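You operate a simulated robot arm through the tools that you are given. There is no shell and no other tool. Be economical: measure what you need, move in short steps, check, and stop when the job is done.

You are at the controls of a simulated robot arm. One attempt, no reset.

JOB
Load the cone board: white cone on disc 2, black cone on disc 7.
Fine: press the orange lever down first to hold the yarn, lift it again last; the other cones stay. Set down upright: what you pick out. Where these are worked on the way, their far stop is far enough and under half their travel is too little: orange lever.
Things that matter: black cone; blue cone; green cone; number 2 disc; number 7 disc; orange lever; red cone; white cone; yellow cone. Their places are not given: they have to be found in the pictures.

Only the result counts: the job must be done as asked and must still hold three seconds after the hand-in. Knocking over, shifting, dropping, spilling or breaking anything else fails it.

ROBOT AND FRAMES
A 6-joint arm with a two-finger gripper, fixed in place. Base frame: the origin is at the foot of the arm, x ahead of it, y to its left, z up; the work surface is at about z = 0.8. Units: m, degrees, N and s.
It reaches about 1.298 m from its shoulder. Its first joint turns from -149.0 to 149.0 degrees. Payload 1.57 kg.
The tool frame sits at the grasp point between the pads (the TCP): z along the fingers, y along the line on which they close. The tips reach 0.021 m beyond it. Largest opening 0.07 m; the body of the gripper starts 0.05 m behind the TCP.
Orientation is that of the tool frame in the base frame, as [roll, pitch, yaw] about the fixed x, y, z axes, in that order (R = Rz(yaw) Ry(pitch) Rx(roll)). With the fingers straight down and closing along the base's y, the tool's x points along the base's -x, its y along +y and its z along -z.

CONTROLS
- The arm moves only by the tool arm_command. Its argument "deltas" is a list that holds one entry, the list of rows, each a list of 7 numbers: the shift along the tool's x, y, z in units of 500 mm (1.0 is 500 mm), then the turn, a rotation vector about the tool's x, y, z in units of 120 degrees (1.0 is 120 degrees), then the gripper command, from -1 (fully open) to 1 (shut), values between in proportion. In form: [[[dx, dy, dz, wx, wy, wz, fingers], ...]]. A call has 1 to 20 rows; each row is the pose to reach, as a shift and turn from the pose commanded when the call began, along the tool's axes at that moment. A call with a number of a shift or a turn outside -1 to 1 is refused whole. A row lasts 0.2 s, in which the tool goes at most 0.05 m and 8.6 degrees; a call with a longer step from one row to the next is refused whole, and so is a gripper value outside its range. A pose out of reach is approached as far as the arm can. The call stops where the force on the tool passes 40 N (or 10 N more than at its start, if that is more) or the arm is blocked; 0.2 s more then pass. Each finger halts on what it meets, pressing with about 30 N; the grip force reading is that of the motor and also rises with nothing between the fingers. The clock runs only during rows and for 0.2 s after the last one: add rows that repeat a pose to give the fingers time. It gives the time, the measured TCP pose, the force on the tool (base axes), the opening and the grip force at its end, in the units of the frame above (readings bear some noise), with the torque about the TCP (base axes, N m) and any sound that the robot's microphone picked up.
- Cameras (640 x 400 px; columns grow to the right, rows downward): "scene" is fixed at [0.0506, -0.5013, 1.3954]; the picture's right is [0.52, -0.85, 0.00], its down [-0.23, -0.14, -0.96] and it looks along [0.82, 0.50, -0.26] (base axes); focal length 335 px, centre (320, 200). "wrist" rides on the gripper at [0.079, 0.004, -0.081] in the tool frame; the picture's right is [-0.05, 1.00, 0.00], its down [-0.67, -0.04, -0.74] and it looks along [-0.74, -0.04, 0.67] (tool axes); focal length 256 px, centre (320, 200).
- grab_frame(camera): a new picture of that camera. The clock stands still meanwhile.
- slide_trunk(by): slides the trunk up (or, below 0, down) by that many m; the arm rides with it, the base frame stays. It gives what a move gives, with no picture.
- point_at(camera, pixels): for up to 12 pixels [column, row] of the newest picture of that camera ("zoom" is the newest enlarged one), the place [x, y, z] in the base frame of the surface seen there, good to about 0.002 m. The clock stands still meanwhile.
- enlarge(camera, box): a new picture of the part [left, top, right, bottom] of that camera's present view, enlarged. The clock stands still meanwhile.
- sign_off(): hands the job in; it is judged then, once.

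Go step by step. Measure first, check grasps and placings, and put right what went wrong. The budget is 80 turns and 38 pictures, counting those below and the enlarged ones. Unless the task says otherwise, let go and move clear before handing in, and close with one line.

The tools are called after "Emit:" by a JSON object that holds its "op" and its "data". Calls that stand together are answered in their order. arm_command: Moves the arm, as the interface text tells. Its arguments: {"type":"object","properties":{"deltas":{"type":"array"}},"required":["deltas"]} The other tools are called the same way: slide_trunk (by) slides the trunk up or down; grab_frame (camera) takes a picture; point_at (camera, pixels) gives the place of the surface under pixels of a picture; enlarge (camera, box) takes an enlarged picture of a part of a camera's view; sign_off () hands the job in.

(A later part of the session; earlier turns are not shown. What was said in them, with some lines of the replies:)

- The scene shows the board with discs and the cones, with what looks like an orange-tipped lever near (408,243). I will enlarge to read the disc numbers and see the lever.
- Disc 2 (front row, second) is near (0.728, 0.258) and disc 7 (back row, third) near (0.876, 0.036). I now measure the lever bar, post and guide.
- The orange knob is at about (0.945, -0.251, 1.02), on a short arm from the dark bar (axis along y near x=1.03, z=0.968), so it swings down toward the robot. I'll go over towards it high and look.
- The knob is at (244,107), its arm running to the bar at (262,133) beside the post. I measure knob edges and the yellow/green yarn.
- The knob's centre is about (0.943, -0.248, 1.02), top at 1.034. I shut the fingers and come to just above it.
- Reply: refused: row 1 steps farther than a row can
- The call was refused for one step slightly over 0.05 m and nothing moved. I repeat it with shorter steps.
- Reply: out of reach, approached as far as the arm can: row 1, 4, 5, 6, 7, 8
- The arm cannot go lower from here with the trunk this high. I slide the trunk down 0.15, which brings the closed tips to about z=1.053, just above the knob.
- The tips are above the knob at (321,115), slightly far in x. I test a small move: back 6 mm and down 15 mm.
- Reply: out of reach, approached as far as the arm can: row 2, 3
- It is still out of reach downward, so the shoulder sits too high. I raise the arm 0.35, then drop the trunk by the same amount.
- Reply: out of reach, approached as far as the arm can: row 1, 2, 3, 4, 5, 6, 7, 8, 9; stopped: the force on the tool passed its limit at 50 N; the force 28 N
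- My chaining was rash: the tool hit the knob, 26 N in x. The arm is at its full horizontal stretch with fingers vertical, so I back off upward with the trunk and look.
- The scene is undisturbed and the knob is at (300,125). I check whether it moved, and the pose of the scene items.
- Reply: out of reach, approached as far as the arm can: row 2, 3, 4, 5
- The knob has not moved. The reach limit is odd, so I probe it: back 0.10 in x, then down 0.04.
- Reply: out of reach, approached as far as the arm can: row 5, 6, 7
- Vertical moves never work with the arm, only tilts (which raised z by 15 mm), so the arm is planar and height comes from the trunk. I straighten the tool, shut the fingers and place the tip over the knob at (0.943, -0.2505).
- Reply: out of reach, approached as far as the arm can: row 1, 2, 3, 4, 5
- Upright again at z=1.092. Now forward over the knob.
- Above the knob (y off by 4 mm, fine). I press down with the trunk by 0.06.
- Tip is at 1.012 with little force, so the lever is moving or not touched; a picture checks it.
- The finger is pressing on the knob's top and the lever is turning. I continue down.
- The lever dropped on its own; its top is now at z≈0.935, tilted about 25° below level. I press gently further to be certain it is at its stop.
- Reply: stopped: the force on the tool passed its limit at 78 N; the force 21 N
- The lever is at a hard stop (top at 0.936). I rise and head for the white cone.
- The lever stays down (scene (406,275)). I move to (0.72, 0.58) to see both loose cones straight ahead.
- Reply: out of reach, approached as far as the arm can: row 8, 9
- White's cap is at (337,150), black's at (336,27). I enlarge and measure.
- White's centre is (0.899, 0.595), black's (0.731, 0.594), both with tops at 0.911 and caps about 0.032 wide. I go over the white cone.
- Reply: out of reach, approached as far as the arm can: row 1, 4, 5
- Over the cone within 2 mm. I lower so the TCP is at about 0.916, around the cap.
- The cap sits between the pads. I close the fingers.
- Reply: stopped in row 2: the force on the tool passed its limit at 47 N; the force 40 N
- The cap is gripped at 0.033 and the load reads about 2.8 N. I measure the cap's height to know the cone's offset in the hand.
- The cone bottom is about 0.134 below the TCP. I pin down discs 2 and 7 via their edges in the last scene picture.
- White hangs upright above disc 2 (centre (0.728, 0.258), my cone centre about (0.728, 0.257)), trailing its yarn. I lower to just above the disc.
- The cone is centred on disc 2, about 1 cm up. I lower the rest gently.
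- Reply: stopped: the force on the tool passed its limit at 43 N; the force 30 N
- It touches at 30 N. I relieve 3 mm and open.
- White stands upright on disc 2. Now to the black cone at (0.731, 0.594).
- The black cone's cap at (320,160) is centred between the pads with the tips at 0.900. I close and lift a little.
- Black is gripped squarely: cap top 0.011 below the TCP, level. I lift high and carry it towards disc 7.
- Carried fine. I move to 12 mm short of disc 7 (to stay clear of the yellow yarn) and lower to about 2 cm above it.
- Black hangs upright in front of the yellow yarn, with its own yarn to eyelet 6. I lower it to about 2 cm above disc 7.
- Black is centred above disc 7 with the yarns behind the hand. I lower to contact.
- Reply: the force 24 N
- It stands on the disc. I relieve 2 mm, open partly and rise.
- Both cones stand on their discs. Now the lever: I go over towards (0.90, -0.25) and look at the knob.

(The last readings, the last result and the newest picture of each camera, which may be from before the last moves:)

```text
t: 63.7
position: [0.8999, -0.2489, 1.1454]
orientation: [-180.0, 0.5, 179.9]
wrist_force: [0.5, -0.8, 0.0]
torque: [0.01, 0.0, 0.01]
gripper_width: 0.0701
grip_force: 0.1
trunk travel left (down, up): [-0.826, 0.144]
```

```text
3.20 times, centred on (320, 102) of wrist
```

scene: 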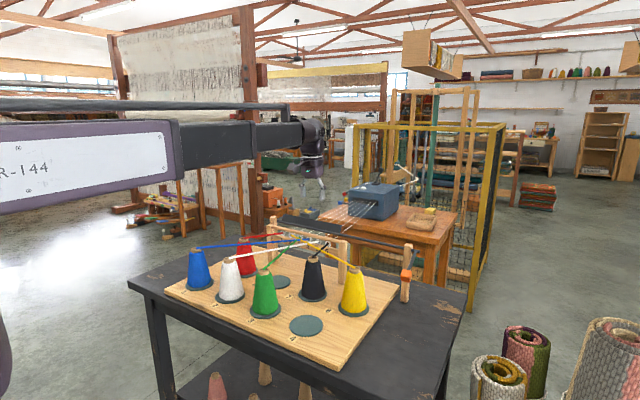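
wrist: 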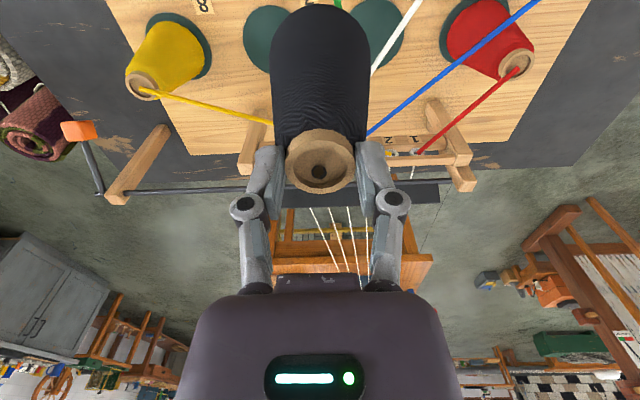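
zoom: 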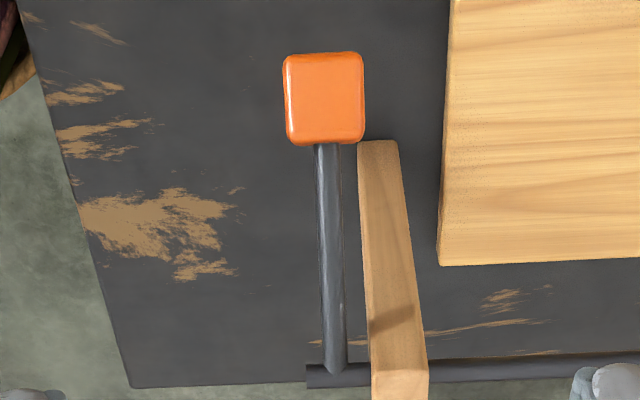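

Emit:
{"op": "point_at", "data": {"camera": "zoom", "pixels": [[325, 60], [325, 95], [325, 138], [290, 95], [361, 95], [325, 170], [330, 260], [333, 355], [380, 150]]}}

```text
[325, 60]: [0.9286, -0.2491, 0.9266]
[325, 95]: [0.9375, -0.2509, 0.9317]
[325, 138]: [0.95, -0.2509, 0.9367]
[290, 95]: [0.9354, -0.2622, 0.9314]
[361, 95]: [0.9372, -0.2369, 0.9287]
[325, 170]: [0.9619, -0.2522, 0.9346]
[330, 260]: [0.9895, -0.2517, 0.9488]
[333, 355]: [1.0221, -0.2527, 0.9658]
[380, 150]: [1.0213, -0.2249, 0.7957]
```

The lowered knob is centred at about (0.944, -0.250, 0.920), 26 mm wide. I position the open fingers around it.

Emit:
{"op": "arm_command", "data": {"deltas": [[[-0.045, -0.003, 0, 0, 0, 0, -1], [-0.086, -0.003, 0, 0, 0, 0, -1], [-0.086, -0.003, 0, 0, 0, 0, -1]]]}}

Emit:
{"op": "slide_trunk", "data": {"by": -0.223}}

```text
t: 64.5
position: [0.9413, -0.2507, 1.1446]
orientation: [180.0, 0.5, 179.9]
wrist_force: [0.6, 0.2, -0.6]
torque: [-0.02, -0.04, 0.0]
gripper_width: 0.0701
grip_force: 0.0
trunk travel left (down, up): [-0.826, 0.144]
```

```text
t: 66.8
position: [0.9399, -0.2507, 0.9221]
orientation: [-179.9, 0.5, 179.9]
wrist_force: [-0.2, 0.0, 0.2]
torque: [-0.03, 0.02, 0.01]
gripper_width: 0.0698
grip_force: 0.0
trunk travel left (down, up): [-0.603, 0.367]
```

In place around the knob. I close on it.

Emit:
{"op": "arm_command", "data": {"deltas": [[[0, 0, 0, 0, 0, 0, 1], [0, 0, 0, 0, 0, 0, 1], [0, 0, 0, 0, 0, 0, 1], [0, 0, 0, 0, 0, 0, 1], [0, 0, 0, 0, 0, 0, 1]]]}}

Emit:
{"op": "slide_trunk", "data": {"by": 0.025}}

```text
t: 68.0
position: [0.9402, -0.25, 0.9221]
orientation: [179.9, 0.6, 180.0]
wrist_force: [4.3, 5.7, 10.4]
torque: [0.28, -0.8, 0.14]
gripper_width: 0.0278
grip_force: 31.5
trunk travel left (down, up): [-0.603, 0.367]
```

```text
t: 68.8
position: [0.9386, -0.251, 0.948]
orientation: [-179.9, 0.4, 179.9]
wrist_force: [-22.0, 9.7, -8.9]
torque: [0.14, 0.37, 0.17]
gripper_width: 0.0281
grip_force: 31.8
trunk travel left (down, up): [-0.628, 0.342]
```

The lever follows, pushing the hand toward -x as the arc demands. I shift back 6 mm and continue.

Emit:
{"op": "arm_command", "data": {"deltas": [[[0.012, 0, 0, 0, 0, 0, 1], [0.012, 0, 0, 0, 0, 0, 1]]]}}

Emit:
{"op": "slide_trunk", "data": {"by": 0.02}}

```text
t: 69.4
position: [0.9381, -0.2506, 0.9467]
orientation: [-180.0, 0.8, 179.9]
wrist_force: [20.5, 5.7, 11.6]
torque: [0.1, -0.8, 0.01]
gripper_width: 0.0281
grip_force: 31.6
trunk travel left (down, up): [-0.628, 0.342]
```

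```text
t: 70.0
position: [0.9318, -0.2506, 0.9666]
orientation: [180.0, 0.3, 179.8]
wrist_force: [-8.9, 7.8, -5.9]
torque: [0.1, 0.57, 0.19]
gripper_width: 0.0279
grip_force: 31.8
trunk travel left (down, up): [-0.648, 0.322]
```

Near level now, with modest forces. Up another 0.02, then forward a bit.

Emit:
{"op": "slide_trunk", "data": {"by": 0.02}}

Emit:
{"op": "arm_command", "data": {"deltas": [[[-0.008, 0, 0, 0, 0, 0, 1], [-0.008, 0, 0, 0, 0, 0, 1]]]}}

Emit:
{"op": "slide_trunk", "data": {"by": 0.016}}

```text
t: 70.7
position: [0.9334, -0.2501, 0.9886]
orientation: [-179.9, 0.6, 179.9]
wrist_force: [-5.3, 6.6, -1.4]
torque: [0.26, 0.33, 0.25]
gripper_width: 0.0282
grip_force: 32.1
trunk travel left (down, up): [-0.668, 0.302]
```

```text
t: 71.3
position: [0.9347, -0.2507, 0.9893]
orientation: [180.0, 0.3, 179.9]
wrist_force: [-21.8, 9.8, -4.7]
torque: [0.17, 0.86, 0.13]
gripper_width: 0.0278
grip_force: 32.1
trunk travel left (down, up): [-0.668, 0.302]
```

```text
t: 71.9
position: [0.94, -0.2507, 1.0024]
orientation: [-180.0, 0.8, 179.9]
wrist_force: [3.7, 7.7, 0.5]
torque: [0.34, -0.04, 0.21]
gripper_width: 0.0283
grip_force: 32.1
trunk travel left (down, up): [-0.684, 0.286]
```

Now at z=1.002; about 2 cm remain to the original height. I continue.

Emit:
{"op": "arm_command", "data": {"deltas": [[[-0.008, 0, 0, 0, 0, 0, 1], [-0.008, 0, 0, 0, 0, 0, 1]]]}}

Emit:
{"op": "slide_trunk", "data": {"by": 0.012}}

Emit:
{"op": "enlarge", "data": {"camera": "scene", "box": [352, 210, 448, 270]}}

```text
t: 72.5
position: [0.9406, -0.2496, 1.0042]
orientation: [-180.0, 0.4, 179.8]
wrist_force: [-13.3, 11.5, -5.8]
torque: [0.24, 1.02, 0.22]
gripper_width: 0.0278
grip_force: 31.9
trunk travel left (down, up): [-0.684, 0.286]
```

```text
t: 73.1
position: [0.945, -0.2497, 1.0148]
orientation: [-180.0, 0.6, 179.9]
wrist_force: [4.8, 12.1, -3.3]
torque: [0.23, 0.1, 0.32]
gripper_width: 0.028
grip_force: 31.9
trunk travel left (down, up): [-0.696, 0.274]
```

```text
6.67 times, centred on (400, 240) of scene
```

zoom: 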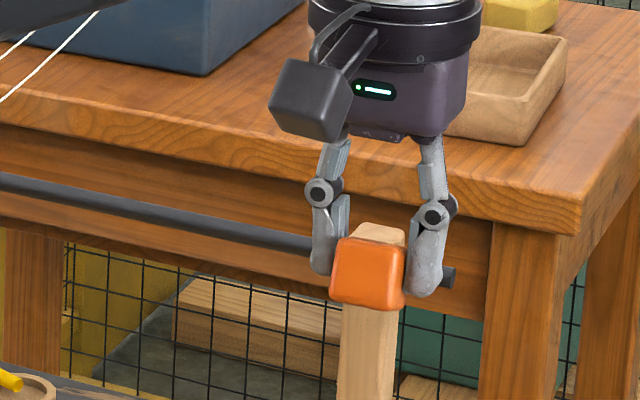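

The knob follows in the grip. I raise until the up stop is felt.

Emit:
{"op": "arm_command", "data": {"deltas": [[[-0.008, 0, 0, 0, 0, 0, 1], [-0.008, 0, 0, 0, 0, 0, 1]]]}}

Emit:
{"op": "slide_trunk", "data": {"by": 0.012}}

```text
t: 73.7
position: [0.9449, -0.25, 1.015]
orientation: [180.0, 0.4, 179.9]
wrist_force: [-8.9, 17.8, -7.1]
torque: [0.3, 1.06, 0.16]
gripper_width: 0.0278
grip_force: 31.9
trunk travel left (down, up): [-0.696, 0.274]
```

```text
t: 74.3
position: [0.9492, -0.2498, 1.0264]
orientation: [-180.0, 0.7, 179.9]
wrist_force: [11.8, 19.0, -5.6]
torque: [0.35, -0.05, 0.05]
gripper_width: 0.028
grip_force: 32.5
trunk travel left (down, up): [-0.708, 0.262]
```

TCP is past the predicted final height; I check the knob's place against its start.

Emit:
{"op": "enlarge", "data": {"camera": "wrist", "box": [220, 60, 420, 185]}}

Emit:
{"op": "point_at", "data": {"camera": "zoom", "pixels": [[320, 210], [320, 240], [320, 270], [320, 300], [320, 330], [320, 360]]}}

```text
3.20 times, centred on (320, 122) of wrist
```

zoom: 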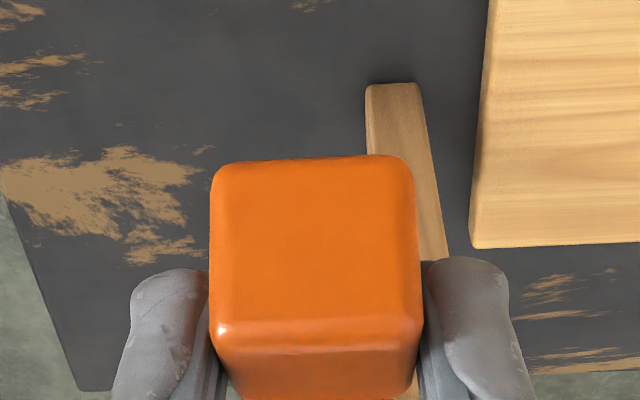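

```text
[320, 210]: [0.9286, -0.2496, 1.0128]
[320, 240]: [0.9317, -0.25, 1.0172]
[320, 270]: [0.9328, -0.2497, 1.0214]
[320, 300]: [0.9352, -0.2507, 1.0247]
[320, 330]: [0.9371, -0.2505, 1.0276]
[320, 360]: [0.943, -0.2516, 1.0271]
```

The knob's ridge is at (0.938, 1.028) versus (0.946, 1.037) originally, so about 1 cm remains. I continue.

Emit:
{"op": "arm_command", "data": {"deltas": [[[-0.01, 0, 0, 0, 0, 0, 1], [-0.01, 0, 0, 0, 0, 0, 1]]]}}

Emit:
{"op": "slide_trunk", "data": {"by": 0.01}}

```text
t: 74.9
position: [0.951, -0.2492, 1.0272]
orientation: [-179.9, 0.5, 180.0]
wrist_force: [-8.4, 21.2, -6.5]
torque: [0.33, 1.04, 0.1]
gripper_width: 0.0282
grip_force: 32.2
trunk travel left (down, up): [-0.708, 0.262]
```

```text
t: 75.5
position: [0.9545, -0.2504, 1.0335]
orientation: [180.0, 0.4, 179.9]
wrist_force: [4.7, 21.4, -18.2]
torque: [0.21, 0.17, 0.09]
gripper_width: 0.0278
grip_force: 31.9
trunk travel left (down, up): [-0.718, 0.252]
```

A downward reaction of 18 N suggests the up stop. One small extra raise to confirm.

Emit:
{"op": "slide_trunk", "data": {"by": 0.005}}

Emit:
{"op": "enlarge", "data": {"camera": "wrist", "box": [220, 60, 420, 185]}}

Emit:
{"op": "point_at", "data": {"camera": "zoom", "pixels": [[320, 210], [320, 240], [320, 270], [320, 300], [320, 330], [320, 360]]}}

```text
t: 76.0
position: [0.955, -0.2495, 1.0397]
orientation: [179.9, 0.4, 179.9]
wrist_force: [3.1, 22.4, -26.5]
torque: [0.29, -0.19, 0.11]
gripper_width: 0.0281
grip_force: 32.1
trunk travel left (down, up): [-0.723, 0.247]
```

```text
3.20 times, centred on (320, 122) of wrist
```

zoom: 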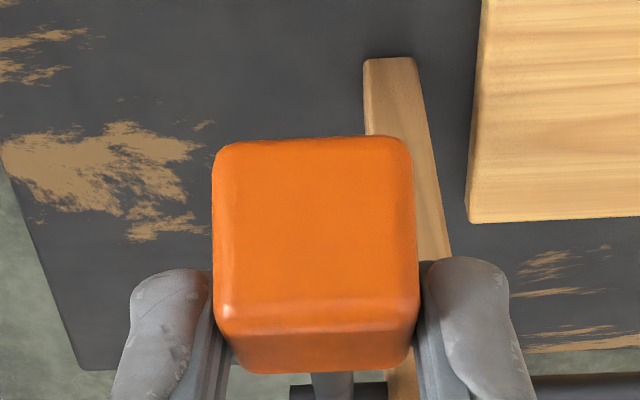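

```text
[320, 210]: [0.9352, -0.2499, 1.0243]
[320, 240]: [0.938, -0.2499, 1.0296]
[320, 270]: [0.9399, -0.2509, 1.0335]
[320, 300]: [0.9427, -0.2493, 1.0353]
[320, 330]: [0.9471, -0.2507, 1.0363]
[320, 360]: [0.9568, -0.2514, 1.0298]
```

The ridge is back at (0.945, 1.036), matching the start: up stop reached. I open and rise clear.

Emit:
{"op": "arm_command", "data": {"deltas": [[[0, 0, 0, 0, 0, 0, -0.5], [0, 0, 0, 0, 0, 0, -1], [0, 0, 0, 0, 0, 0, -1], [0, 0, 0, 0, 0, 0, -1]]]}}

Emit:
{"op": "slide_trunk", "data": {"by": 0.15}}

Emit:
{"op": "grab_frame", "data": {"camera": "scene"}}

Emit:
{"op": "point_at", "data": {"camera": "scene", "pixels": [[408, 240], [408, 244], [405, 246], [413, 246]]}}

Emit:
{"op": "enlarge", "data": {"camera": "scene", "box": [170, 210, 426, 370]}}

```text
t: 77.0
position: [0.9508, -0.2536, 1.0417]
orientation: [180.0, 0.5, 179.8]
wrist_force: [0.4, -0.6, 0.0]
torque: [-0.03, -0.01, 0.01]
gripper_width: 0.0699
grip_force: 0.0
trunk travel left (down, up): [-0.723, 0.247]
```

```text
t: 78.8
position: [0.9508, -0.2521, 1.1915]
orientation: [180.0, 0.5, 179.9]
wrist_force: [-1.2, 0.0, 0.1]
torque: [-0.02, -0.05, -0.01]
gripper_width: 0.07
grip_force: 0.2
trunk travel left (down, up): [-0.873, 0.097]
```

```text
5 pictures are left
```

scene: 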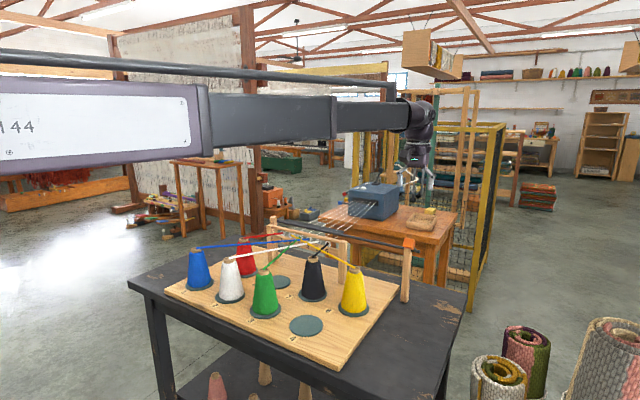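

```text
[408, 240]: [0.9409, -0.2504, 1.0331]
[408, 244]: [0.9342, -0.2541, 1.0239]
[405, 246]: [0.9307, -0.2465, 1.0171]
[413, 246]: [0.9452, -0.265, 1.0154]
```

```text
2.50 times, centred on (298, 290) of scene
```

zoom: 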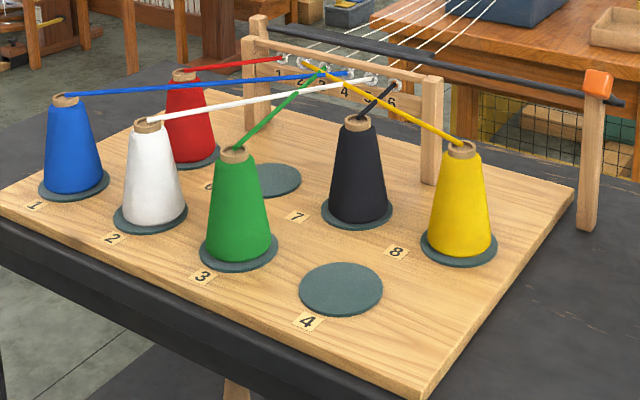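

The lever is back at its starting place ((408,240) reads (0.941, -0.250, 1.033)). White stands on disc 2, black on disc 7, the other cones are unmoved and the hand is clear, so I hand in.

Emit:
{"op": "sign_off", "data": {}}

```text
The job is handed in.
```

The white cone is on disc 2 and the black cone on disc 7, both upright; the orange lever was pressed down first and lifted back to its starting position last, and the other cones did not move.
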